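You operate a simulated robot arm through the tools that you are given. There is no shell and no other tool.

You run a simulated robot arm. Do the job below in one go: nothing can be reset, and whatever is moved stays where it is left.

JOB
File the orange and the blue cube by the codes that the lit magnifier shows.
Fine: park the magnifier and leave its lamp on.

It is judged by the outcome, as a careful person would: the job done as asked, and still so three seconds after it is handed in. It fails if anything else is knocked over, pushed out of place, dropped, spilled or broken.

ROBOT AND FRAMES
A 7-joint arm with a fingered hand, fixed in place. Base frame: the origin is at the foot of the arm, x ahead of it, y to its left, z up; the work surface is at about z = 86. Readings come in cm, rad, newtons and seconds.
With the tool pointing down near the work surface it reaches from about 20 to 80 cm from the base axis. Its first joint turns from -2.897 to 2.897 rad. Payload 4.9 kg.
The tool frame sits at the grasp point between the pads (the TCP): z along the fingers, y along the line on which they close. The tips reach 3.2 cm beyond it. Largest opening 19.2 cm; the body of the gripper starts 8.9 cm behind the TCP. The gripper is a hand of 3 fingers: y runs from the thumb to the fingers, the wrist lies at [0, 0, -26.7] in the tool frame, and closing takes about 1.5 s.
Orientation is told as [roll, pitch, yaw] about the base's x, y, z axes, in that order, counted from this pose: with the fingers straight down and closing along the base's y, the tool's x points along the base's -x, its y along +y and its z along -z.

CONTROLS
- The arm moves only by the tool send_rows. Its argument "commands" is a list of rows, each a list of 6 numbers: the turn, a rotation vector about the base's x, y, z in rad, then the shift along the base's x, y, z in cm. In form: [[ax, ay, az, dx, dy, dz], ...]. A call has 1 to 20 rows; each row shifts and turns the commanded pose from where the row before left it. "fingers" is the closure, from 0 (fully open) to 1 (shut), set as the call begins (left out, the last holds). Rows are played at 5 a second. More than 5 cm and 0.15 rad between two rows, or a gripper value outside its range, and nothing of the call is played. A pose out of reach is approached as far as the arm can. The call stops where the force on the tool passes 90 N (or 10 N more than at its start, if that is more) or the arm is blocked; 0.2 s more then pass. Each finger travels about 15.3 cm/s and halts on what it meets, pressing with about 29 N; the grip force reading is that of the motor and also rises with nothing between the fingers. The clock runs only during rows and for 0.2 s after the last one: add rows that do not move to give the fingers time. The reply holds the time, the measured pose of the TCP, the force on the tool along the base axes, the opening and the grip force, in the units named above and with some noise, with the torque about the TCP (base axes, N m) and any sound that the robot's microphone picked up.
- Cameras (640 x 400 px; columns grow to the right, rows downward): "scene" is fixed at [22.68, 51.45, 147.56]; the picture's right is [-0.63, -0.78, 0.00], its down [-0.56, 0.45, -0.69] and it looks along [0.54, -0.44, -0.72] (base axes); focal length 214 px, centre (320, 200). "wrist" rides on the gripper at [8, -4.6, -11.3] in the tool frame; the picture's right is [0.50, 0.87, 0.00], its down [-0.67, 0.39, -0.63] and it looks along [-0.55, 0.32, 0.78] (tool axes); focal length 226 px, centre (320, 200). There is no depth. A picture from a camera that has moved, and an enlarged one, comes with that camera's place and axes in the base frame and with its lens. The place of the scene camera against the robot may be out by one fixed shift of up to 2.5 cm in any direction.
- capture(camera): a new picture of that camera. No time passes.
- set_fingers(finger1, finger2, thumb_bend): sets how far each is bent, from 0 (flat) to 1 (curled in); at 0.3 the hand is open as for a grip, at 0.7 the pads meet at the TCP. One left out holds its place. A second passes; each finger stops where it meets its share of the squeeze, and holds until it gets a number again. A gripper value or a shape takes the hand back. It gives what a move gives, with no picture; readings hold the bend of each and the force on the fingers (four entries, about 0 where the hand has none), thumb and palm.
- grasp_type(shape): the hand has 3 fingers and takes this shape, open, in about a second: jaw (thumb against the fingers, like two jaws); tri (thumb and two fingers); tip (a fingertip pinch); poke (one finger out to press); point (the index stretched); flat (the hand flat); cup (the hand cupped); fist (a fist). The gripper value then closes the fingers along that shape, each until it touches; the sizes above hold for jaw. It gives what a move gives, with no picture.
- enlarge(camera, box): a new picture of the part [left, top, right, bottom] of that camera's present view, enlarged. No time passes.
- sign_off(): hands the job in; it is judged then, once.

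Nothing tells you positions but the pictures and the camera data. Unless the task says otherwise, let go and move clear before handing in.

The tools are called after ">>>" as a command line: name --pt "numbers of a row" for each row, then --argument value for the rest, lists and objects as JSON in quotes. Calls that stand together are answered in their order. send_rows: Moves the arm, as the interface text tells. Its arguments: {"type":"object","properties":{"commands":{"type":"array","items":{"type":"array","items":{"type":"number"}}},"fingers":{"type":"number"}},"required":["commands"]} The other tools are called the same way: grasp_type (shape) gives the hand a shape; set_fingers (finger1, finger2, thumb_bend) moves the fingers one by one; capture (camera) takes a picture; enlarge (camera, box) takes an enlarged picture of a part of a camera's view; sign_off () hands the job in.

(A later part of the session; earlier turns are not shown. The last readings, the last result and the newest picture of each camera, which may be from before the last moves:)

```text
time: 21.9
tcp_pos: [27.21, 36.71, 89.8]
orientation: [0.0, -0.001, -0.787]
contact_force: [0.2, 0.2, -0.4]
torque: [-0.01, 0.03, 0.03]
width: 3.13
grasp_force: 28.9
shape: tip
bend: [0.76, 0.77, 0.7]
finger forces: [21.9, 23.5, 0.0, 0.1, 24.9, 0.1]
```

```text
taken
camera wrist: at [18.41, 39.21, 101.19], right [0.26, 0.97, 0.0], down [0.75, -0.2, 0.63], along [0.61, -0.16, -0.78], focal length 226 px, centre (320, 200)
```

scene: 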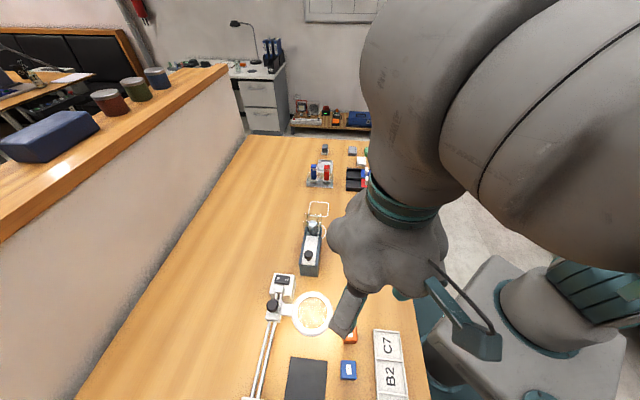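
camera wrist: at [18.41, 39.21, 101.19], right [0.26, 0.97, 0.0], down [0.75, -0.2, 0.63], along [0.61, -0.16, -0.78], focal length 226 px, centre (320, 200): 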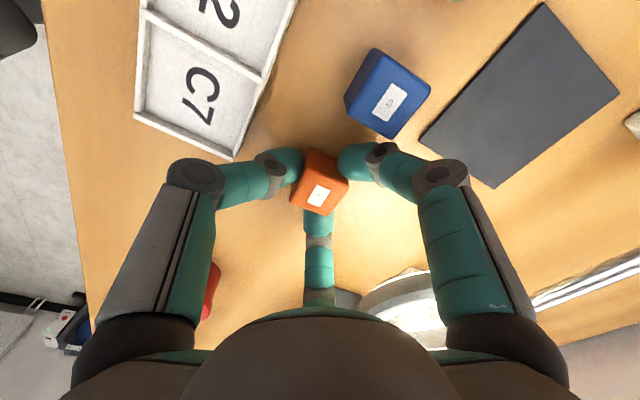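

All three fingers hold the orange cube at 22–25 N, width 3.1 cm. I'll lift straight up and check the hold.

>>> send_rows --pt "0 0 0 0 0 1" --pt "0 0 0 0 0 2" --pt "0 0 0 0 0 3" --pt "0 0 0 0 0 3" --pt "0 0 0 0 0 0"

>>> capture --camera "wrist"

```text
time: 23.1
tcp_pos: [27.25, 36.8, 98.92]
orientation: [0.001, -0.001, -0.786]
contact_force: [-0.6, -0.1, -0.9]
torque: [-0.04, -0.01, 0.0]
width: 3.14
grasp_force: 28.8
shape: tip
bend: [0.76, 0.77, 0.7]
finger forces: [22.1, 23.5, 0.0, 0.0, 25.0, 0.1]
```

```text
taken
camera wrist: at [18.46, 39.25, 110.21], right [0.26, 0.97, 0.0], down [0.75, -0.2, 0.63], along [0.61, -0.16, -0.78], focal length 226 px, centre (320, 200)
```

wrist: 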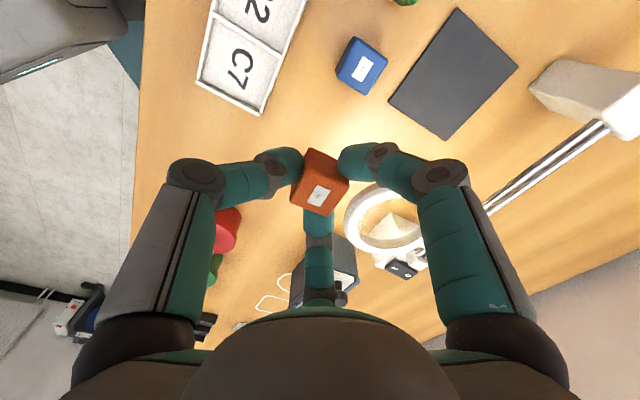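

The cube hangs upright and firmly held. I'll carry it over to the mat, a little past its centre so the parked lens stays clear.

>>> send_rows --pt "0 0 0 0 0 2.5" --pt "0 0 0 -0.34 3.6 0" --pt "0 0 0 -0.34 3.6 0" --pt "0 0 0 -0.34 3.6 0" --pt "0 0 0 -0.33 3.55 0" --pt "0 0 0 0 0 0" --pt "0 0 0 0 0 0"

>>> capture --camera "wrist"

>>> enlarge --camera "scene" --box '[230, 220, 440, 400]'

```text
time: 24.7
tcp_pos: [25.85, 51.14, 101.32]
orientation: [0.0, 0.0, -0.787]
contact_force: [-0.3, -0.3, -0.4]
torque: [-0.01, 0.0, 0.02]
width: 3.16
grasp_force: 28.9
shape: tip
bend: [0.76, 0.77, 0.7]
finger forces: [22.0, 23.5, 0.0, 0.0, 25.0, 0.0]
```

```text
taken
camera wrist: at [17.1, 53.6, 112.68], right [0.26, 0.97, 0.0], down [0.75, -0.2, 0.63], along [0.61, -0.16, -0.78], focal length 226 px, centre (320, 200)
```

wrist: 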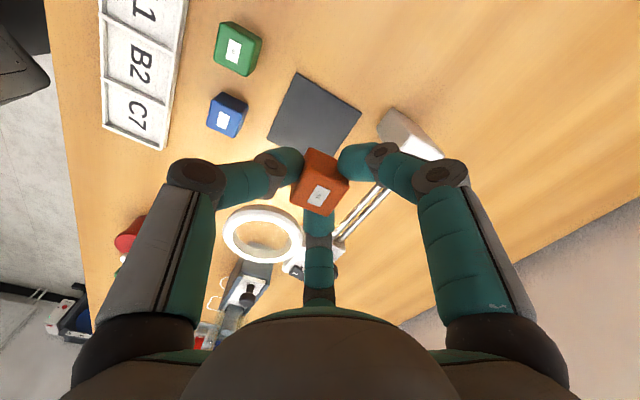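

```text
2.22 times, centred on (335, 310) of scene
camera zoom: at [22.68, 51.45, 147.56], right [-0.63, -0.78, 0.0], down [-0.56, 0.45, -0.69], along [0.54, -0.44, -0.72], focal length 477 px, centre (287, -44)
```

zoom: 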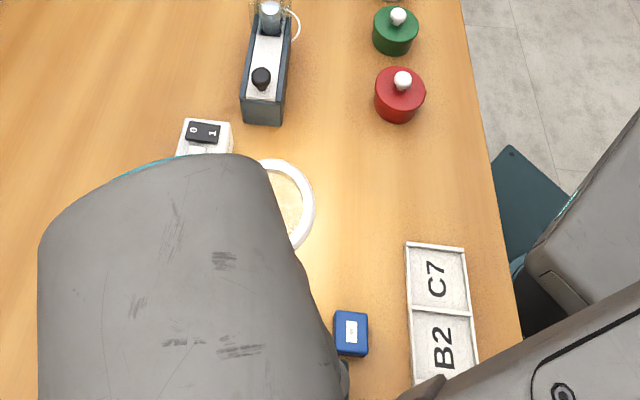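

The third tray cell ends in "1", consistent with A1. Clearances to ring, rails and end block look fine, so I'll lower the cube towards the mat.

>>> send_rows --pt "0 0 0 0 0 -3" --pt "0 0 0 0 0 -3" --pt "0 0 0 0 0 -3" --pt "0 0 0 0 0 -1.5" --pt "0 0 0 0 0 -0.4" --pt "0 0 0 0 0 0"

>>> capture --camera "wrist"

```text
time: 26.1
tcp_pos: [25.84, 51.13, 90.36]
orientation: [0.001, -0.002, -0.789]
contact_force: [-0.2, 0.0, -0.5]
torque: [-0.05, -0.02, 0.01]
width: 3.13
grasp_force: 29.0
shape: tip
bend: [0.76, 0.77, 0.7]
finger forces: [22.1, 23.5, 0.1, 0.0, 24.8, 0.0]
```

```text
taken
camera wrist: at [17.02, 53.51, 101.72], right [0.26, 0.97, 0.0], down [0.75, -0.2, 0.63], along [0.61, -0.16, -0.78], focal length 226 px, centre (320, 200)
```

wrist: 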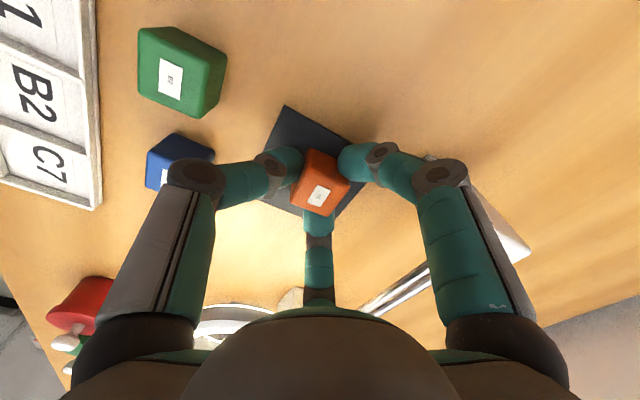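

>>> send_rows --pt "0 0 0 0 0 -0.15" --pt "0 0 0 0 0 -0.15" --pt "0 0 0 0 0 -0.1" --pt "0 0 0 0 0 0"

```text
time: 27.1
tcp_pos: [25.85, 50.98, 90.09]
orientation: [0.001, 0.0, -0.787]
contact_force: [-0.2, -0.5, 4.3]
torque: [-0.02, -0.05, 0.01]
width: 3.17
grasp_force: 29.0
shape: tip
bend: [0.76, 0.77, 0.7]
finger forces: [22.6, 24.1, 0.0, 0.0, 26.0, 0.1]
```

The cube touches the mat (about 4 N). I'll open just enough to release and rise straight up.

>>> send_rows --pt "0 0 0 0 0 0" --pt "0 0 0 0 0 0" --pt "0 0 0 0 0 0" --pt "0 0 0 0 0 0" --fingers 0.68

>>> send_rows --pt "0 0 0 0 0 1.5" --pt "0 0 0 0 0 3" --pt "0 0 0 0 0 4" --pt "0 0 0 0 0 4" --pt "0 0 0 0 0 4" --pt "0 0 0 0 0 0"

>>> capture --camera "wrist"

```text
time: 28.1
tcp_pos: [25.84, 50.93, 89.97]
orientation: [0.0, -0.001, -0.786]
contact_force: [-0.2, -0.1, 1.0]
torque: [0.01, -0.02, 0.0]
width: 6.12
grasp_force: 0.0
shape: tip
bend: [0.46, 0.46, 0.7]
finger forces: [0.1, 0.0, 0.0, 0.0, 0.0, 0.0]
```

```text
time: 29.5
tcp_pos: [25.96, 51.03, 106.66]
orientation: [0.001, 0.0, -0.787]
contact_force: [-0.5, -0.8, 0.3]
torque: [0.01, 0.0, 0.02]
width: 6.15
grasp_force: 0.1
shape: tip
bend: [0.46, 0.46, 0.7]
finger forces: [0.0, 0.0, 0.0, 0.0, 0.0, 0.1]
```

```text
taken
camera wrist: at [17.12, 53.45, 117.97], right [0.26, 0.97, 0.0], down [0.75, -0.2, 0.63], along [0.61, -0.16, -0.78], focal length 226 px, centre (320, 200)
```

wrist: 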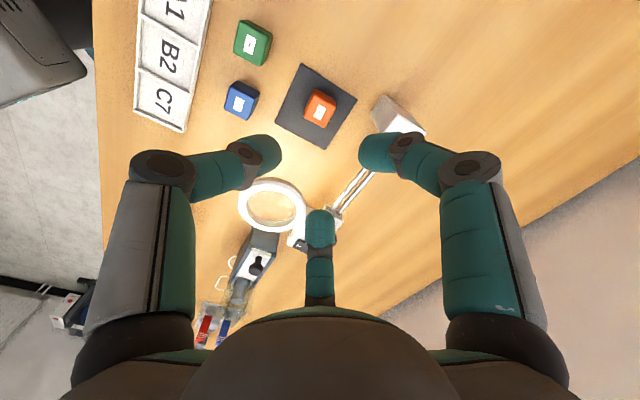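

Orange sits on the mat. Next I'll move over the magnifier's knob, turned to +15° so no finger points at the lens, and look at it.

>>> send_rows --pt "0 0 0.1496 2.18 -0.42 0.76" --pt "0 0 0.1496 2.18 -0.42 0.76" --pt "0 0 0.1496 2.18 -0.42 0.76" --pt "0 0 0.1496 2.18 -0.42 0.76" --pt "0 0 0.1496 2.18 -0.42 0.76" --pt "0 0 0.1496 2.18 -0.42 0.76" --pt "0 0 0.1496 2.18 -0.42 0.76" --pt "0 0 0 0 0 0" --pt "0 0 0 0 0 0" --fingers 0.66

>>> capture --camera "wrist"

>>> enlarge --camera "wrist" --box '[230, 60, 430, 240]'

>>> enlarge --camera "scene" --box '[230, 220, 400, 400]'

```text
time: 31.5
tcp_pos: [41.22, 48.08, 111.71]
orientation: [-0.001, 0.0, 0.26]
contact_force: [-0.4, 0.1, -0.1]
torque: [0.01, 0.0, -0.01]
width: 6.52
grasp_force: 0.1
shape: tip
bend: [0.45, 0.45, 0.7]
finger forces: [0.0, 0.1, 0.0, 0.1, 0.0, 0.1]
```

```text
taken
camera wrist: at [34.7, 41.64, 123.09], right [-0.71, 0.71, 0.0], down [0.55, 0.55, 0.63], along [0.45, 0.45, -0.78], focal length 226 px, centre (320, 200)
```

wrist: 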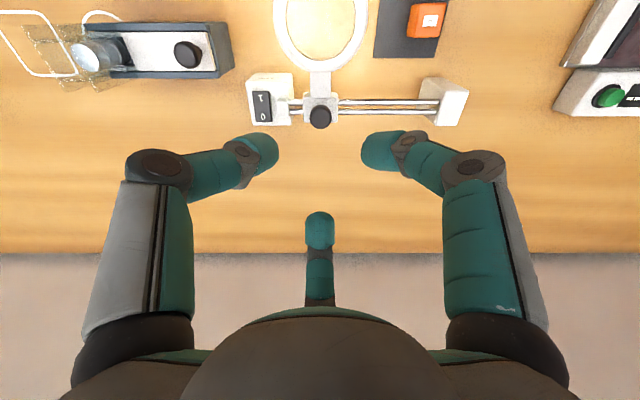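

```text
2.22 times, centred on (330, 150) of wrist
camera zoom: at [34.7, 41.64, 123.09], right [-0.71, 0.71, 0.0], down [0.55, 0.55, 0.63], along [0.45, 0.45, -0.78], focal length 502 px, centre (298, 311)
```

zoom: 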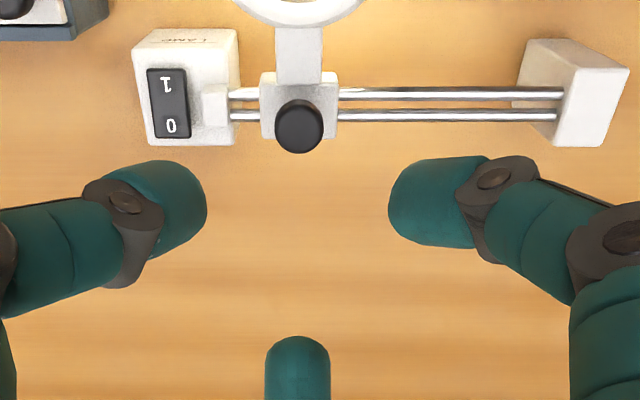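

```text
2.22 times, centred on (315, 310) of scene
camera zoom: at [22.68, 51.45, 147.56], right [-0.63, -0.78, 0.0], down [-0.56, 0.45, -0.69], along [0.54, -0.44, -0.72], focal length 477 px, centre (331, -44)
```

zoom: 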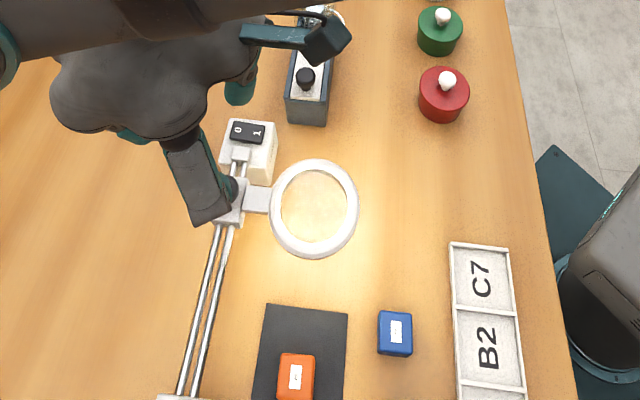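

The rail is exactly parallel to the picture here and the knob (about 2.6 cm wide) is centred under the hand within 2 mm. I'll narrow the opening and descend part way for a closer look at heights.

>>> send_rows --pt "0 0 0 -0.05 0.05 -3" --pt "0 0 0 0 0 -3" --pt "0 0 0 0 0 -3" --pt "0 0 0 0 0 0" --pt "0 0 0 0 0 0" --fingers 0.74

>>> enlarge --camera "wrist" --box '[230, 80, 430, 260]'

>>> enlarge --camera "scene" --box '[230, 250, 340, 340]'

```text
time: 32.7
tcp_pos: [41.27, 47.97, 102.75]
orientation: [0.0, -0.001, 0.259]
contact_force: [-0.3, -0.1, -1.0]
torque: [0.01, -0.02, -0.05]
width: 5.03
grasp_force: 0.1
shape: tip
bend: [0.78, 0.78, 0.7]
finger forces: [0.1, 0.0, 0.1, 0.1, 0.0, 0.0]
```

```text
2.22 times, centred on (330, 170) of wrist
camera zoom: at [34.79, 41.51, 114.06], right [-0.71, 0.71, 0.0], down [0.55, 0.55, 0.63], along [0.45, 0.45, -0.78], focal length 502 px, centre (298, 267)
```

zoom: 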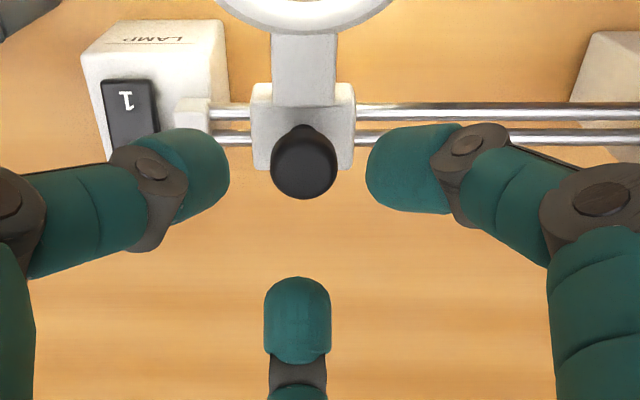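

```text
4.44 times, centred on (285, 295) of scene
camera zoom: at [22.68, 51.45, 147.56], right [-0.63, -0.78, 0.0], down [-0.56, 0.45, -0.69], along [0.54, -0.44, -0.72], focal length 953 px, centre (476, -222)
```

zoom: 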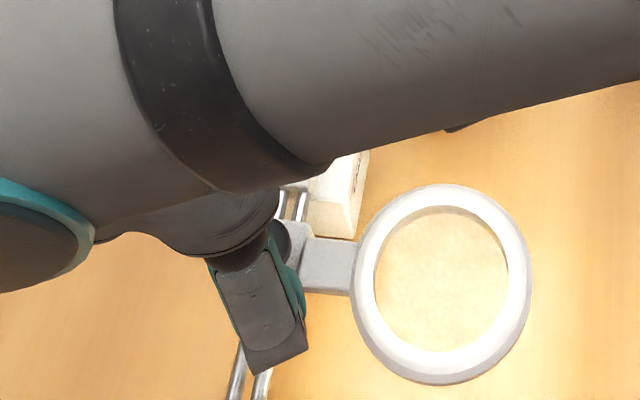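

The knob is a mushroom shape, its top near z 96.5–97 and the carriage top near 94. I'll shift 2 mm along the rail and lower to TCP z ≈ 98, keeping the tips just above the lamp box and carriage.

>>> send_rows --pt "0 0 0 -0.15 0.15 0" --pt "0 0 0 0 0 -2" --pt "0 0 0 0 0 -1.5" --pt "0 0 0 0 0 -1" --pt "0 0 0 0 0 -0.3" --pt "0 0 0 0 0 0"

>>> enlarge --camera "wrist" --box '[230, 80, 430, 260]'

```text
time: 34.1
tcp_pos: [40.99, 48.18, 98.03]
orientation: [-0.001, 0.0, 0.26]
contact_force: [-0.4, 0.2, 0.2]
torque: [0.02, -0.02, -0.02]
width: 5.01
grasp_force: 0.0
shape: tip
bend: [0.78, 0.78, 0.7]
finger forces: [0.0, 0.1, 0.0, 0.0, 0.0, 0.0]
```

```text
2.22 times, centred on (330, 170) of wrist
camera zoom: at [34.54, 41.77, 109.36], right [-0.71, 0.71, 0.0], down [0.55, 0.55, 0.63], along [0.45, 0.45, -0.78], focal length 502 px, centre (298, 267)
```

zoom: 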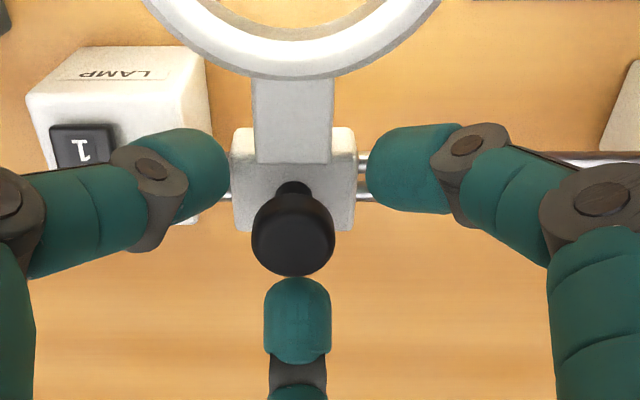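

Knob axis is at about (41.2, 48.1), within 2 mm of the tool axis. I'll nudge, lower 0.4 cm and close on the knob.

>>> send_rows --pt "0 0 0 0.1 -0.12 -0.4" --pt "0 0 0 0 0 0"

>>> send_rows --pt "0 0 0 0 0 0" --pt "0 0 0 0 0 0" --pt "0 0 0 0 0 0" --pt "0 0 0 0 0 0" --pt "0 0 0 0 0 0" --pt "0 0 0 0 0 0" --fingers 1

>>> enlarge --camera "wrist" --box '[230, 80, 430, 260]'

```text
time: 34.7
tcp_pos: [40.98, 48.13, 97.54]
orientation: [0.002, 0.0, 0.261]
contact_force: [-0.5, 0.1, -0.4]
torque: [-0.03, 0.0, 0.02]
width: 5.02
grasp_force: 0.0
shape: tip
bend: [0.78, 0.78, 0.7]
finger forces: [0.0, 0.0, 0.0, 0.0, 0.1, 0.1]
```

```text
time: 36.1
tcp_pos: [41.04, 48.15, 97.48]
orientation: [-0.004, 0.003, 0.262]
contact_force: [3.0, 0.4, -17.7]
torque: [0.09, -0.05, 0.05]
width: 1.11
grasp_force: 28.9
shape: tip
bend: [0.73, 0.72, 0.68]
finger forces: [23.6, 26.8, 0.0, 0.1, 28.5, 0.1]
```

```text
2.22 times, centred on (330, 170) of wrist
camera zoom: at [34.63, 41.71, 108.85], right [-0.71, 0.71, 0.0], down [0.55, 0.55, 0.63], along [0.45, 0.44, -0.78], focal length 502 px, centre (298, 267)
```

zoom: 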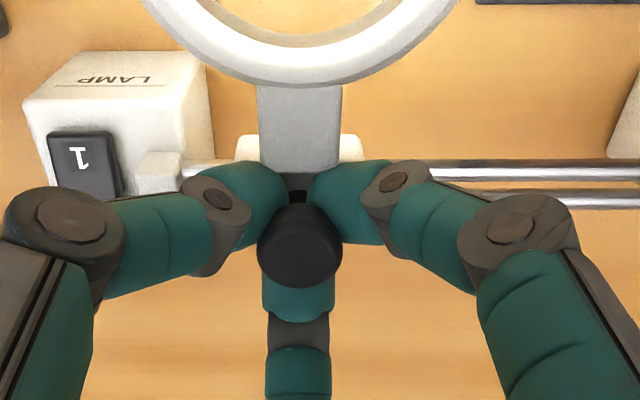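

The fingers closed round the knob's stem under its cap, pulling up slightly (−18 N). I'll lower a touch to ease that, then start the slide gently along the rail.

>>> send_rows --pt "0 0 0 0 0 -0.15" --pt "0 0 0 -0.25 0.25 0" --pt "0 0 0 -0.35 0.35 0" --pt "0 0 0 0 0 0"

>>> enlarge --camera "wrist" --box '[230, 80, 430, 260]'

```text
time: 37.1
tcp_pos: [40.31, 48.76, 97.46]
orientation: [0.001, 0.002, 0.26]
contact_force: [0.2, 0.7, -15.2]
torque: [0.05, 0.04, -0.04]
width: 1.11
grasp_force: 28.8
shape: tip
bend: [0.73, 0.72, 0.68]
finger forces: [24.6, 27.2, 0.0, 0.1, 29.8, 0.0]
```

```text
2.22 times, centred on (330, 170) of wrist
camera zoom: at [33.96, 42.36, 108.83], right [-0.71, 0.71, 0.0], down [0.55, 0.55, 0.63], along [0.45, 0.45, -0.78], focal length 502 px, centre (298, 267)
```

zoom: 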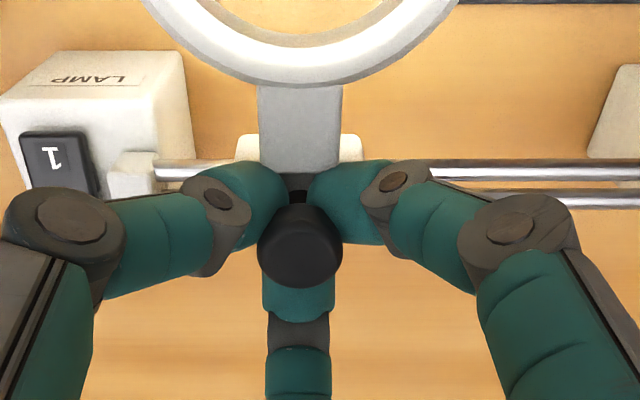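

The carriage slides freely with the hand. I'll continue to bring the lens over the mat.

>>> send_rows --pt "0 0 0 -0.81 0.81 0" --pt "0 0 0 -0.81 0.81 0" --pt "0 0 0 -0.81 0.81 0" --pt "0 0 0 -0.81 0.81 0" --pt "0 0 0 -0.81 0.81 0" --pt "0 0 0 -0.81 0.81 0" --pt "0 0 0 -0.81 0.81 0" --pt "0 0 0 -0.81 0.81 0" --pt "0 0 0 -0.81 0.81 0" --pt "0 0 0 -0.81 0.81 0" --pt "0 0 0 0 0 0"

>>> capture --camera "wrist"

>>> capture --camera "scene"

>>> enlarge --camera "scene" --box '[260, 330, 350, 400]'

```text
time: 39.5
tcp_pos: [32.75, 56.66, 97.63]
orientation: [-0.006, -0.005, 0.26]
contact_force: [40.0, -23.1, -11.7]
torque: [-0.72, -0.88, 0.6]
width: 1.13
grasp_force: 28.8
shape: tip
bend: [0.72, 0.72, 0.66]
finger forces: [24.5, 25.2, 0.0, 0.0, 86.2, 0.0]
```

```text
taken
camera wrist: at [26.24, 50.22, 108.87], right [-0.71, 0.71, -0.01], down [0.55, 0.55, 0.63], along [0.45, 0.44, -0.77], focal length 226 px, centre (320, 200)
```

wrist: 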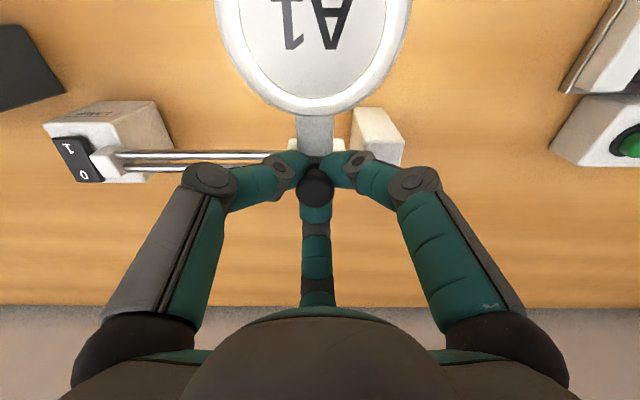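

```text
taken
```

scene: 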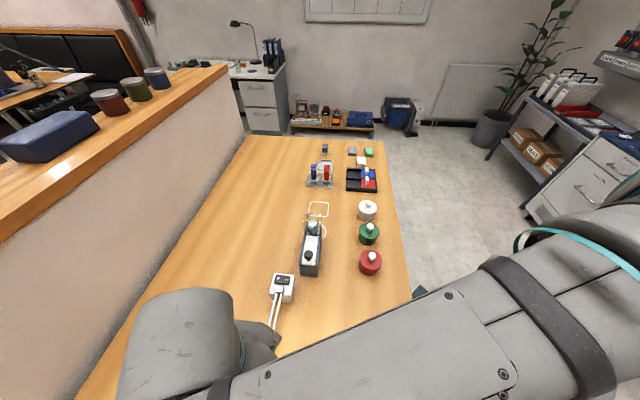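

```text
5.71 times, centred on (305, 365) of scene
camera zoom: at [22.68, 51.45, 147.56], right [-0.63, -0.78, 0.0], down [-0.56, 0.45, -0.69], along [0.54, -0.44, -0.72], focal length 1226 px, centre (406, -743)
```

zoom: 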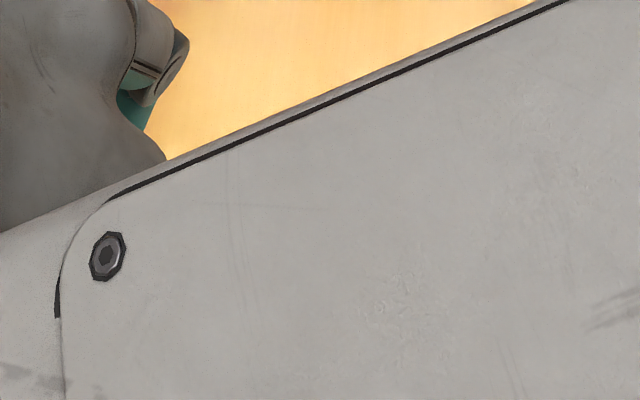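

The lit lens now clearly shows "A1" for the orange cube, and the carriage has met its end stop. I'll slide it back the same distance to its parked position.

>>> send_rows --pt "0 0 0 0.5 -0.5 0" --pt "0 0 0 0.82 -0.82 0" --pt "0 0 0 0.82 -0.82 0" --pt "0 0 0 0.82 -0.82 0" --pt "0 0 0 0.82 -0.82 0" --pt "0 0 0 0.82 -0.82 0" --pt "0 0 0 0.82 -0.82 0" --pt "0 0 0 0.82 -0.82 0" --pt "0 0 0 0.82 -0.82 0" --pt "0 0 0 0.82 -0.82 0" --pt "0 0 0 0.52 -0.52 0" --pt "0 0 0 0.3 -0.3 0" --pt "0 0 0 0 0 0"

>>> enlarge --camera "wrist" --box '[230, 80, 430, 260]'

```text
time: 42.3
tcp_pos: [41.08, 48.07, 97.44]
orientation: [0.0, 0.002, 0.259]
contact_force: [-1.0, -1.9, -14.9]
torque: [0.11, 0.06, 0.0]
width: 1.02
grasp_force: 29.0
shape: tip
bend: [0.72, 0.72, 0.67]
finger forces: [26.5, 32.2, 0.1, 0.0, 38.1, 0.1]
```

```text
2.22 times, centred on (330, 170) of wrist
camera zoom: at [34.64, 41.71, 108.83], right [-0.71, 0.71, 0.0], down [0.55, 0.55, 0.63], along [0.45, 0.45, -0.78], focal length 502 px, centre (298, 267)
```

zoom: 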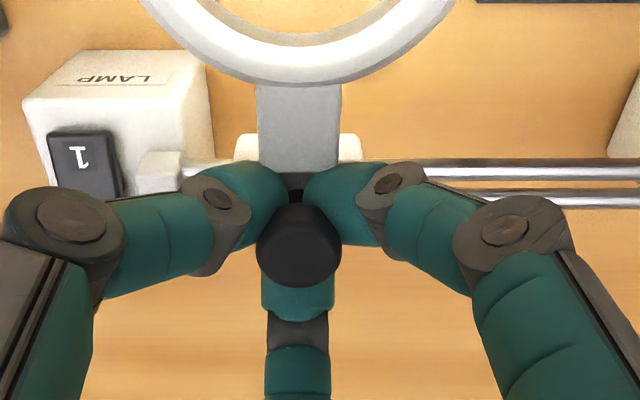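

The carriage is back exactly where it began. I'll release the knob and rise.

>>> send_rows --pt "0 0 0 0 0 0" --pt "0 0 0 0 0 0" --pt "0 0 0 0 0 0" --pt "0 0 0 0 0 0" --pt "0 0 0 0 0 0" --fingers 0.72

>>> send_rows --pt "0 0 0 0 0 1.5" --pt "0 0 0 0 0 3" --pt "0 0 0 0 0 4" --pt "0 0 0 0 0 2" --pt "0 0 -0.1496 -2.18 0.41 0" --pt "0 0 -0.1496 -2.18 0.41 0" --pt "0 0 -0.1496 -2.18 0.41 0" --pt "0 0 -0.1496 -2.18 0.41 0" --pt "0 0 -0.1496 -2.18 0.41 0" --pt "0 0 -0.1496 -2.18 0.41 0" --pt "0 0 -0.1496 -2.18 0.41 0" --pt "0 0 0 0 0 0" --pt "0 0 0 0 0 0"

>>> capture --camera "wrist"

>>> enlarge --camera "wrist" --box '[250, 60, 410, 170]'

>>> enlarge --camera "scene" --box '[230, 250, 340, 340]'

```text
time: 43.5
tcp_pos: [41.15, 48.17, 97.6]
orientation: [-0.001, -0.001, 0.261]
contact_force: [0.0, 0.0, 0.2]
torque: [-0.03, 0.0, -0.01]
width: 5.33
grasp_force: 0.1
shape: tip
bend: [0.49, 0.49, 0.7]
finger forces: [0.0, 0.0, 0.0, 0.0, 0.0, 0.0]
```

```text
time: 46.3
tcp_pos: [25.48, 51.01, 107.95]
orientation: [0.0, -0.003, -0.786]
contact_force: [0.8, 0.1, -0.2]
torque: [-0.02, 0.0, 0.02]
width: 5.38
grasp_force: 0.0
shape: tip
bend: [0.49, 0.49, 0.7]
finger forces: [0.1, 0.0, 0.0, 0.0, 0.0, 0.1]
```

```text
taken
camera wrist: at [16.77, 53.48, 119.33], right [0.26, 0.97, 0.0], down [0.75, -0.2, 0.63], along [0.61, -0.17, -0.78], focal length 226 px, centre (320, 200)
```

wrist: 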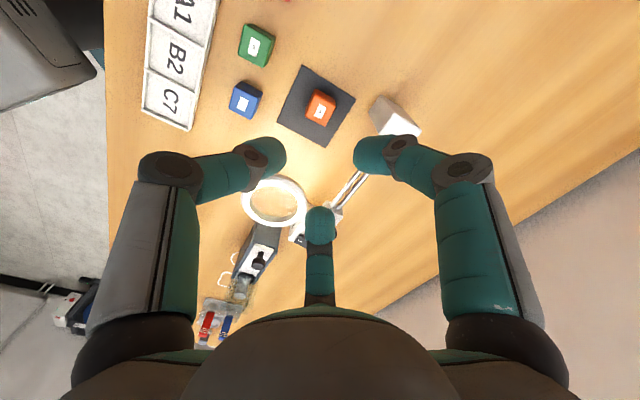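

```text
3.64 times, centred on (330, 115) of wrist
camera zoom: at [16.77, 53.48, 119.33], right [0.26, 0.97, 0.0], down [0.75, -0.2, 0.63], along [0.61, -0.17, -0.78], focal length 822 px, centre (284, 509)
```

zoom: 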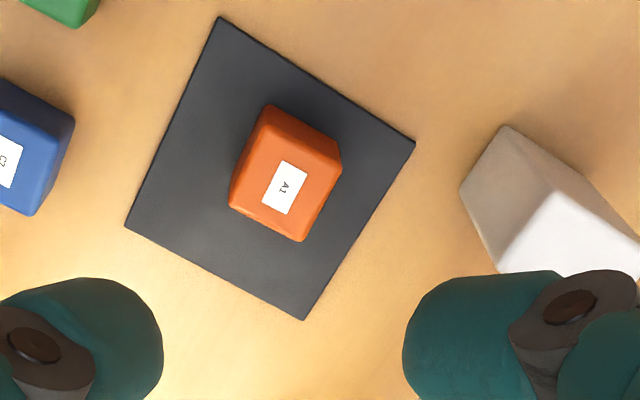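

```text
4.44 times, centred on (285, 295) of scene
camera zoom: at [22.68, 51.45, 147.56], right [-0.63, -0.78, 0.0], down [-0.56, 0.45, -0.69], along [0.54, -0.44, -0.72], focal length 953 px, centre (476, -222)
```

zoom: 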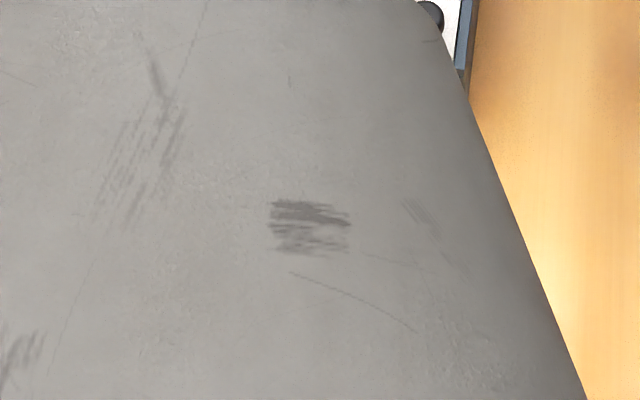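

The tray cells read A1, B2, C7, and the orange cube is at about (26.1, 51.0) on the mat. I'll open slightly, centre over it and descend.

>>> send_rows --pt "0 0 0 0.45 -0.05 -2" --pt "0 0 0 0 0 -4" --pt "0 0 0 0 0 -4" --pt "0 0 0 0 0 -3" --pt "0 0 0 0 0 -2.5" --pt "0 0 0 0 0 0" --fingers 0.68

>>> capture --camera "wrist"

```text
time: 47.7
tcp_pos: [26.15, 50.92, 92.59]
orientation: [0.0, -0.001, -0.788]
contact_force: [0.0, -0.5, -1.2]
torque: [-0.01, -0.01, -0.02]
width: 6.11
grasp_force: 0.0
shape: tip
bend: [0.46, 0.46, 0.7]
finger forces: [0.1, 0.1, 0.1, 0.1, 0.0, 0.0]
```

```text
taken
camera wrist: at [17.38, 53.35, 103.88], right [0.26, 0.97, 0.0], down [0.75, -0.2, 0.63], along [0.61, -0.16, -0.78], focal length 226 px, centre (320, 200)
```

wrist: 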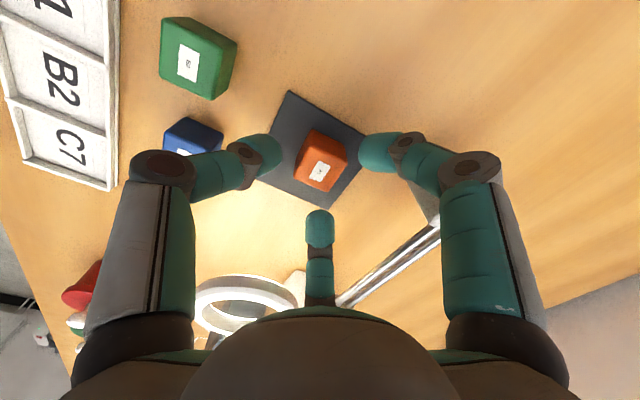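

>>> send_rows --pt "0 0 0 -0.08 0.12 -1" --pt "0 0 0 0 0 -1" --pt "0 0 0 0 0 -0.55" --pt "0 0 0 0 0 0"

>>> send_rows --pt "0 0 0 0 0 0" --pt "0 0 0 0 0 0" --pt "0 0 0 0 0 0" --pt "0 0 0 0 0 0" --pt "0 0 0 0 0 0" --pt "0 0 0 0 0 0" --fingers 1

>>> send_rows --pt "0 0 0 0 0 1" --pt "0 0 0 0 0 2" --pt "0 0 0 0 0 3" --pt "0 0 0 0 0 3" --pt "0 0 0 0 0 2.5" --pt "0 0 0 0 0 0"

>>> capture --camera "wrist"

```text
time: 48.7
tcp_pos: [26.17, 51.16, 89.98]
orientation: [-0.001, -0.001, -0.788]
contact_force: [0.5, 0.0, -0.5]
torque: [0.02, -0.02, 0.0]
width: 6.1
grasp_force: 0.1
shape: tip
bend: [0.46, 0.46, 0.7]
finger forces: [0.0, 0.0, 0.0, 0.0, 0.0, 0.0]
```

```text
time: 50.1
tcp_pos: [26.02, 51.18, 90.0]
orientation: [0.002, -0.001, -0.788]
contact_force: [0.4, -0.2, -0.5]
torque: [-0.05, 0.01, 0.01]
width: 3.27
grasp_force: 28.8
shape: tip
bend: [0.77, 0.77, 0.7]
finger forces: [22.3, 23.1, 0.0, 0.1, 25.3, 0.1]
```

```text
time: 51.5
tcp_pos: [26.13, 51.17, 101.5]
orientation: [0.0, 0.0, -0.785]
contact_force: [-0.4, -0.5, -0.6]
torque: [0.0, -0.01, -0.01]
width: 3.25
grasp_force: 29.1
shape: tip
bend: [0.77, 0.77, 0.7]
finger forces: [22.3, 23.1, 0.0, 0.1, 25.2, 0.1]
```

```text
taken
camera wrist: at [17.34, 53.62, 112.82], right [0.26, 0.97, 0.0], down [0.75, -0.2, 0.63], along [0.61, -0.17, -0.78], focal length 226 px, centre (320, 200)
```

wrist: 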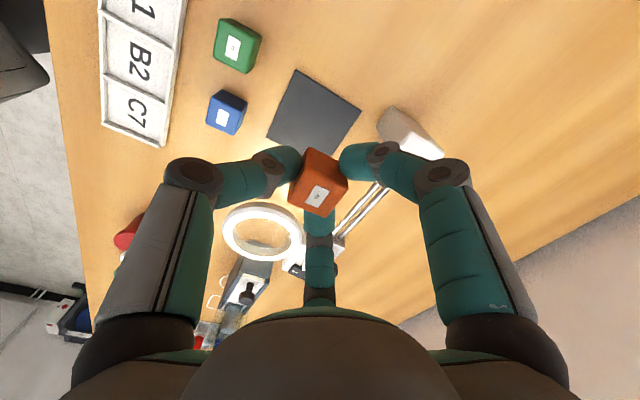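

Orange is lifted again. I'll zoom on the tray to place the A1 cell precisely before carrying it there.

>>> enlarge --camera "wrist" --box '[70, 0, 270, 160]'

```text
2.50 times, centred on (170, 80) of wrist
camera zoom: at [17.34, 53.62, 112.82], right [0.26, 0.97, 0.0], down [0.75, -0.2, 0.63], along [0.61, -0.17, -0.78], focal length 565 px, centre (695, 500)
```

zoom: 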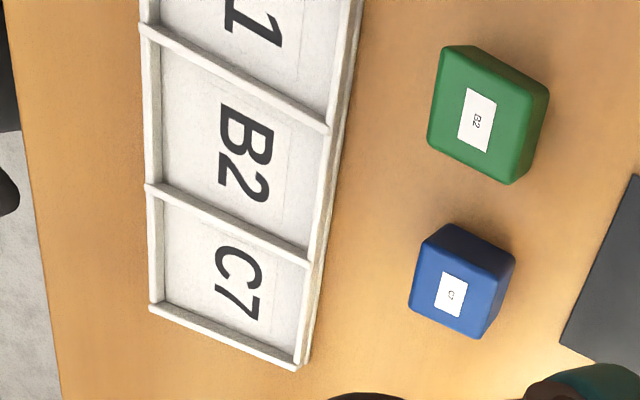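

A1's cell centre works out at (12.2, 39.2), B2 at (16.25, 35.1), C7 at (20.3, 31.2). I'll carry orange over to A1 and hover.

>>> send_rows --pt "0 0 0 -2.79 -2.4 0" --pt "0 0 0 -2.79 -2.4 0" --pt "0 0 0 -2.79 -2.4 0" --pt "0 0 0 -2.79 -2.4 0" --pt "0 0 0 -2.79 -2.4 0" --pt "0 0 0 0 0 -3" --pt "0 0 0 0 0 -2" --pt "0 0 0 0 0 0"

>>> capture --camera "wrist"

>>> capture --camera "scene"

```text
time: 53.3
tcp_pos: [12.08, 39.14, 96.43]
orientation: [0.001, 0.002, -0.787]
contact_force: [0.2, -0.1, -1.1]
torque: [0.02, 0.01, 0.02]
width: 3.28
grasp_force: 29.1
shape: tip
bend: [0.77, 0.77, 0.7]
finger forces: [22.2, 23.0, 0.0, 0.0, 25.2, 0.1]
```

```text
taken
camera wrist: at [3.39, 41.53, 107.83], right [0.26, 0.97, 0.0], down [0.75, -0.2, 0.63], along [0.61, -0.16, -0.78], focal length 226 px, centre (320, 200)
```

wrist: 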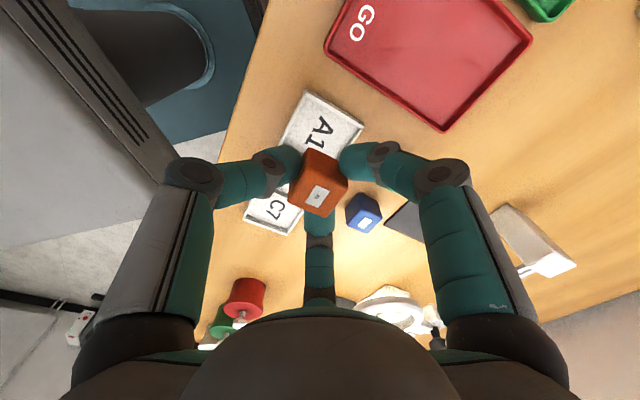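

```text
taken
```

scene: 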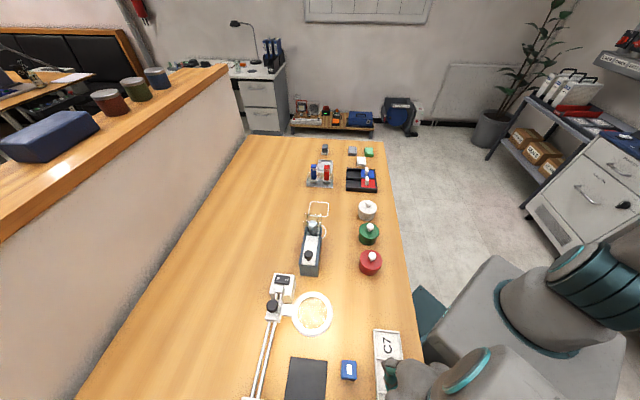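

>>> enlarge --camera "wrist" --box '[220, 80, 420, 250]'

```text
2.35 times, centred on (320, 165) of wrist
camera zoom: at [3.39, 41.53, 107.83], right [0.26, 0.97, 0.0], down [0.75, -0.2, 0.63], along [0.61, -0.16, -0.78], focal length 532 px, centre (320, 282)
```

zoom: 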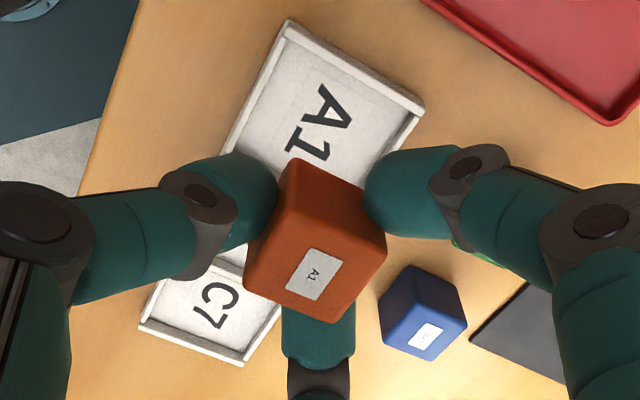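

The cube is centred over the A1 cell and the tray walls look low (under 1 cm). I'll lower it gently.

>>> send_rows --pt "0 0 0 -0.1 0 -2" --pt "0 0 0 0 0 -2" --pt "0 0 0 0 0 -1" --pt "0 0 0 0 0 -0.4" --pt "0 0 0 0 0 0"

>>> send_rows --pt "0 0 0 0 0 -0.2" --pt "0 0 0 0 0 -0.15" --pt "0 0 0 0 0 -0.15" --pt "0 0 0 0 0 0"

>>> enlarge --camera "wrist" --box '[220, 80, 420, 250]'

```text
time: 54.5
tcp_pos: [11.92, 39.11, 91.09]
orientation: [0.001, 0.0, -0.789]
contact_force: [0.5, 1.2, 1.2]
torque: [-0.02, -0.02, 0.0]
width: 3.27
grasp_force: 28.8
shape: tip
bend: [0.77, 0.77, 0.7]
finger forces: [22.3, 23.0, 0.0, 0.1, 25.1, 0.0]
```

```text
time: 55.5
tcp_pos: [12.03, 39.04, 90.58]
orientation: [0.0, 0.001, -0.786]
contact_force: [-0.2, -1.1, -0.5]
torque: [-0.02, 0.03, 0.03]
width: 3.27
grasp_force: 29.2
shape: tip
bend: [0.77, 0.77, 0.7]
finger forces: [22.3, 23.1, 0.0, 0.1, 25.0, 0.0]
```

```text
2.35 times, centred on (320, 165) of wrist
camera zoom: at [3.23, 41.55, 101.94], right [0.26, 0.97, 0.0], down [0.75, -0.2, 0.63], along [0.61, -0.16, -0.78], focal length 532 px, centre (320, 282)
```

zoom: 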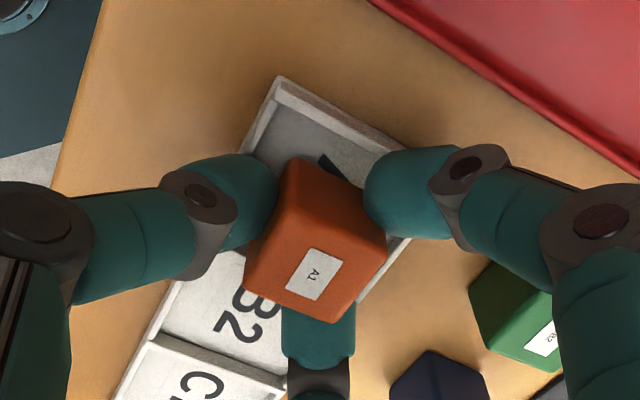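

>>> send_rows --pt "0 0 0 0 0 -0.15" --pt "0 0 0 0 0 -0.15" --pt "0 0 0 0 0 0"

```text
time: 56.3
tcp_pos: [12.08, 39.14, 90.29]
orientation: [0.002, 0.0, -0.788]
contact_force: [-0.1, -0.3, 6.9]
torque: [0.06, -0.06, 0.03]
width: 3.29
grasp_force: 28.5
shape: tip
bend: [0.77, 0.77, 0.7]
finger forces: [28.4, 28.1, 0.1, 0.0, 26.5, 0.0]
```

The cube rests on the cell floor (about 7 N). I'll open a little and rise straight up.

>>> send_rows --pt "0 0 0 0 0 0" --pt "0 0 0 0 0 0" --pt "0 0 0 0 0 0" --fingers 0.74

>>> send_rows --pt "0 0 0 0 0 1" --pt "0 0 0 0 0 2" --pt "0 0 0 0 0 3" --pt "0 0 0 0 0 4" --pt "0 0 0 0 0 4" --pt "0 0 0 0 0 0"

>>> capture --camera "wrist"

```text
time: 57.1
tcp_pos: [12.06, 39.05, 90.19]
orientation: [0.001, -0.001, -0.788]
contact_force: [-2.5, -1.9, 7.5]
torque: [0.0, 0.07, 0.01]
width: 4.85
grasp_force: 0.2
shape: tip
bend: [0.8, 0.8, 0.7]
finger forces: [6.1, 5.9, 0.1, 0.0, 0.1, 0.1]
```

```text
time: 58.5
tcp_pos: [12.26, 39.01, 104.35]
orientation: [0.002, 0.001, -0.787]
contact_force: [0.3, -0.5, -0.2]
torque: [-0.01, -0.01, -0.03]
width: 4.97
grasp_force: 0.1
shape: tip
bend: [0.78, 0.78, 0.7]
finger forces: [0.0, 0.1, 0.0, 0.0, 0.0, 0.0]
```

```text
taken
camera wrist: at [3.45, 41.47, 115.64], right [0.26, 0.97, 0.0], down [0.75, -0.2, 0.63], along [0.61, -0.17, -0.78], focal length 226 px, centre (320, 200)
```

wrist: 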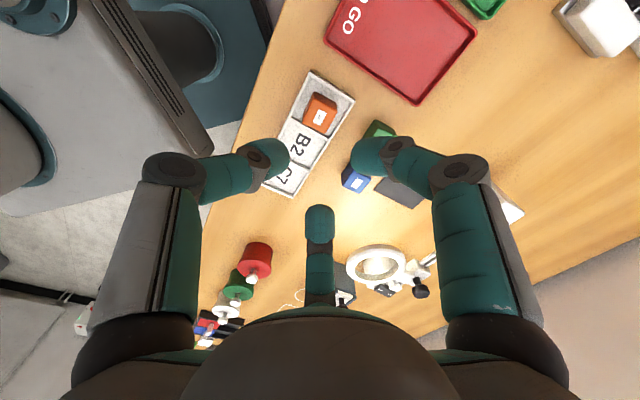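

Orange is in the A1 cell; two fingertips brushed the tray walls with about 6 N, so I'll check that neither tray nor cube shifted.

>>> enlarge --camera "wrist" --box '[250, 50, 410, 200]'

>>> enlarge --camera "scene" --box '[330, 310, 440, 400]'

```text
2.67 times, centred on (330, 125) of wrist
camera zoom: at [3.45, 41.47, 115.64], right [0.26, 0.97, 0.0], down [0.75, -0.2, 0.63], along [0.61, -0.17, -0.78], focal length 603 px, centre (293, 400)
```

zoom: 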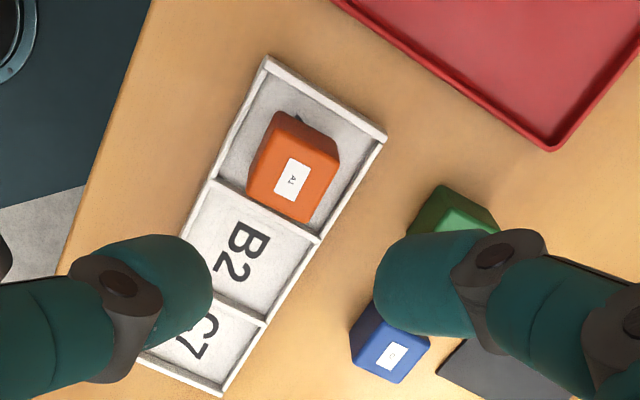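

```text
4.44 times, centred on (385, 355) of scene
camera zoom: at [22.68, 51.45, 147.56], right [-0.63, -0.78, 0.0], down [-0.56, 0.45, -0.69], along [0.54, -0.44, -0.72], focal length 953 px, centre (31, -489)
```

zoom: 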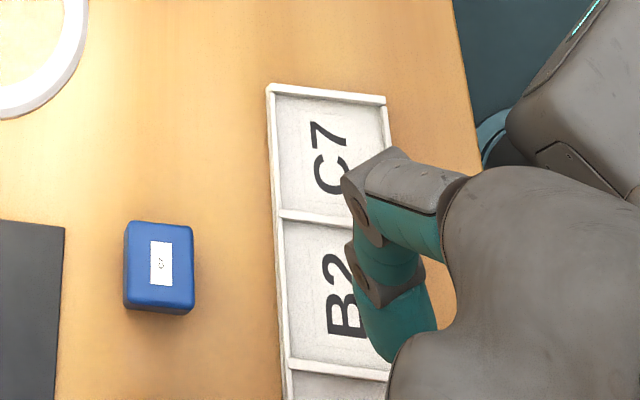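

The tray and the orange cube are in place. Now the blue cube at (22.8, 41.8): I'll turn the hand to +45° so the thumb faces between lens and tray, and hover over it.

>>> send_rows --pt "0 0 0.1428 0.96 0.255 0" --pt "0 0 0.1428 0.96 0.255 0" --pt "0 0 0.1428 0.96 0.255 0" --pt "0 0 0.1428 0.96 0.255 0" --pt "0 0 0.1428 0.96 0.255 0" --pt "0 0 0.1428 0.96 0.255 0" --pt "0 0 0.1428 0.96 0.255 0" --pt "0 0 0.1428 0.96 0.255 0" --pt "0 0 0.1428 0.96 0.255 0" --pt "0 0 0.1428 0.96 0.255 0" --pt "0 0 0.1428 0.95 0.255 0" --pt "0 0 0 0 0 -4" --pt "0 0 0 0 0 -2" --pt "0 0 0 0 0 0" --fingers 0.68

>>> capture --camera "wrist"

>>> enlarge --camera "wrist" --box '[220, 80, 420, 250]'

```text
time: 61.5
tcp_pos: [22.6, 41.83, 98.09]
orientation: [0.0, 0.001, 0.783]
contact_force: [-0.8, -0.1, -0.6]
torque: [-0.01, -0.03, 0.01]
width: 6.11
grasp_force: 0.1
shape: tip
bend: [0.46, 0.46, 0.7]
finger forces: [0.0, 0.1, 0.0, 0.0, 0.0, 0.1]
```

```text
taken
camera wrist: at [20.39, 33.0, 109.51], right [-0.97, 0.26, 0.0], down [0.2, 0.75, 0.63], along [0.16, 0.61, -0.78], focal length 226 px, centre (320, 200)
```

wrist: 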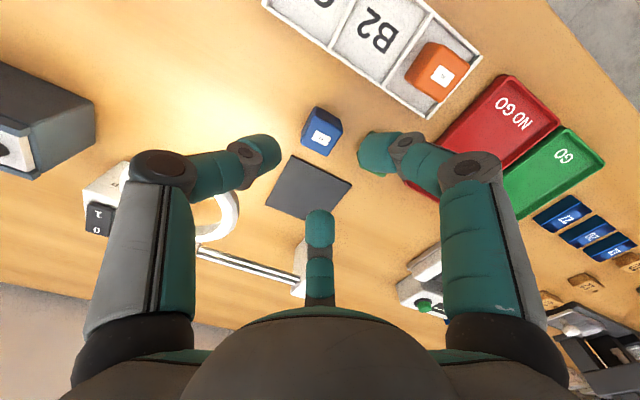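

```text
2.35 times, centred on (320, 165) of wrist
camera zoom: at [20.39, 33.0, 109.51], right [-0.97, 0.26, 0.0], down [0.2, 0.75, 0.63], along [0.16, 0.61, -0.78], focal length 532 px, centre (320, 282)
```

zoom: 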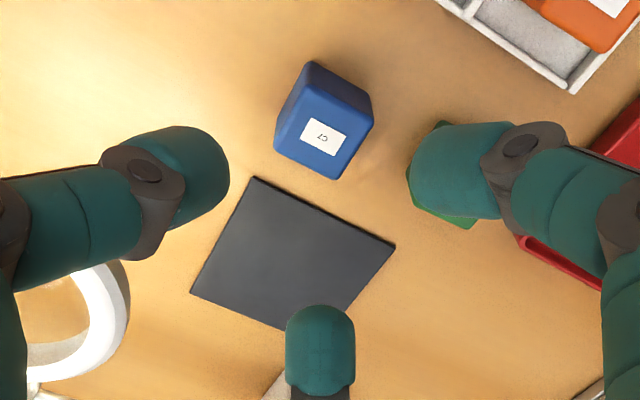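

Blue is nearly centred (offset about 2 mm). I'll correct and descend, gripping a little higher this time so the tips stay clear of the tray walls later.

>>> send_rows --pt "0 0 0 -0.15 -0.08 -2" --pt "0 0 0 0 0 -2" --pt "0 0 0 0 0 -1.5" --pt "0 0 0 0 0 0"

>>> enlarge --camera "wrist" --box '[180, 80, 460, 280]'

```text
time: 62.5
tcp_pos: [22.23, 41.87, 92.69]
orientation: [-0.001, -0.001, 0.784]
contact_force: [-0.3, -0.1, -0.1]
torque: [0.0, 0.01, -0.01]
width: 6.11
grasp_force: 0.1
shape: tip
bend: [0.46, 0.46, 0.7]
finger forces: [0.0, 0.1, 0.0, 0.1, 0.0, 0.0]
```

```text
2.00 times, centred on (320, 180) of wrist
camera zoom: at [19.99, 33.05, 104.03], right [-0.97, 0.26, 0.0], down [0.2, 0.75, 0.63], along [0.16, 0.61, -0.78], focal length 452 px, centre (320, 240)
```

zoom: 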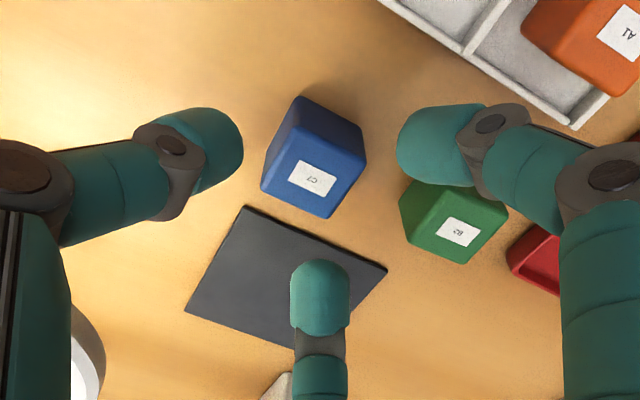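

>>> send_rows --pt "0 0 0 0.22 -0.15 -0.6" --pt "0 0 0 0 0 -0.8" --pt "0 0 0 0 0 -0.8" --pt "0 0 0 0 0 0"

>>> send_rows --pt "0 0 0 0 0 0" --pt "0 0 0 0 0 0" --pt "0 0 0 0 0 0" --pt "0 0 0 0 0 0" --pt "0 0 0 0 0 0" --pt "0 0 0 0 0 0" --fingers 1

>>> capture --camera "wrist"

```text
time: 63.5
tcp_pos: [22.6, 41.7, 90.59]
orientation: [0.001, 0.0, 0.784]
contact_force: [1.0, -0.2, -0.5]
torque: [-0.02, -0.02, -0.01]
width: 6.1
grasp_force: 0.1
shape: tip
bend: [0.46, 0.46, 0.7]
finger forces: [0.0, 0.0, 0.0, 0.0, 0.0, 0.1]
```

```text
time: 64.9
tcp_pos: [22.56, 41.71, 90.62]
orientation: [0.0, 0.0, 0.785]
contact_force: [0.1, 0.1, 0.5]
torque: [-0.01, 0.0, 0.0]
width: 3.0
grasp_force: 29.1
shape: tip
bend: [0.77, 0.77, 0.7]
finger forces: [22.6, 22.7, 0.0, 0.1, 25.1, 0.0]
```

```text
taken
camera wrist: at [20.35, 32.84, 101.96], right [-0.97, 0.26, 0.0], down [0.2, 0.75, 0.63], along [0.16, 0.61, -0.78], focal length 226 px, centre (320, 200)
```

wrist: 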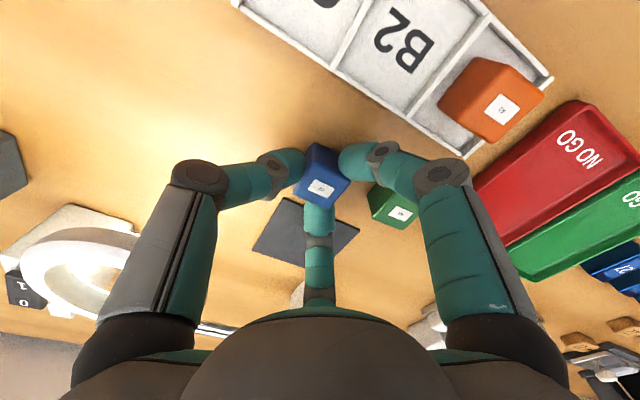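

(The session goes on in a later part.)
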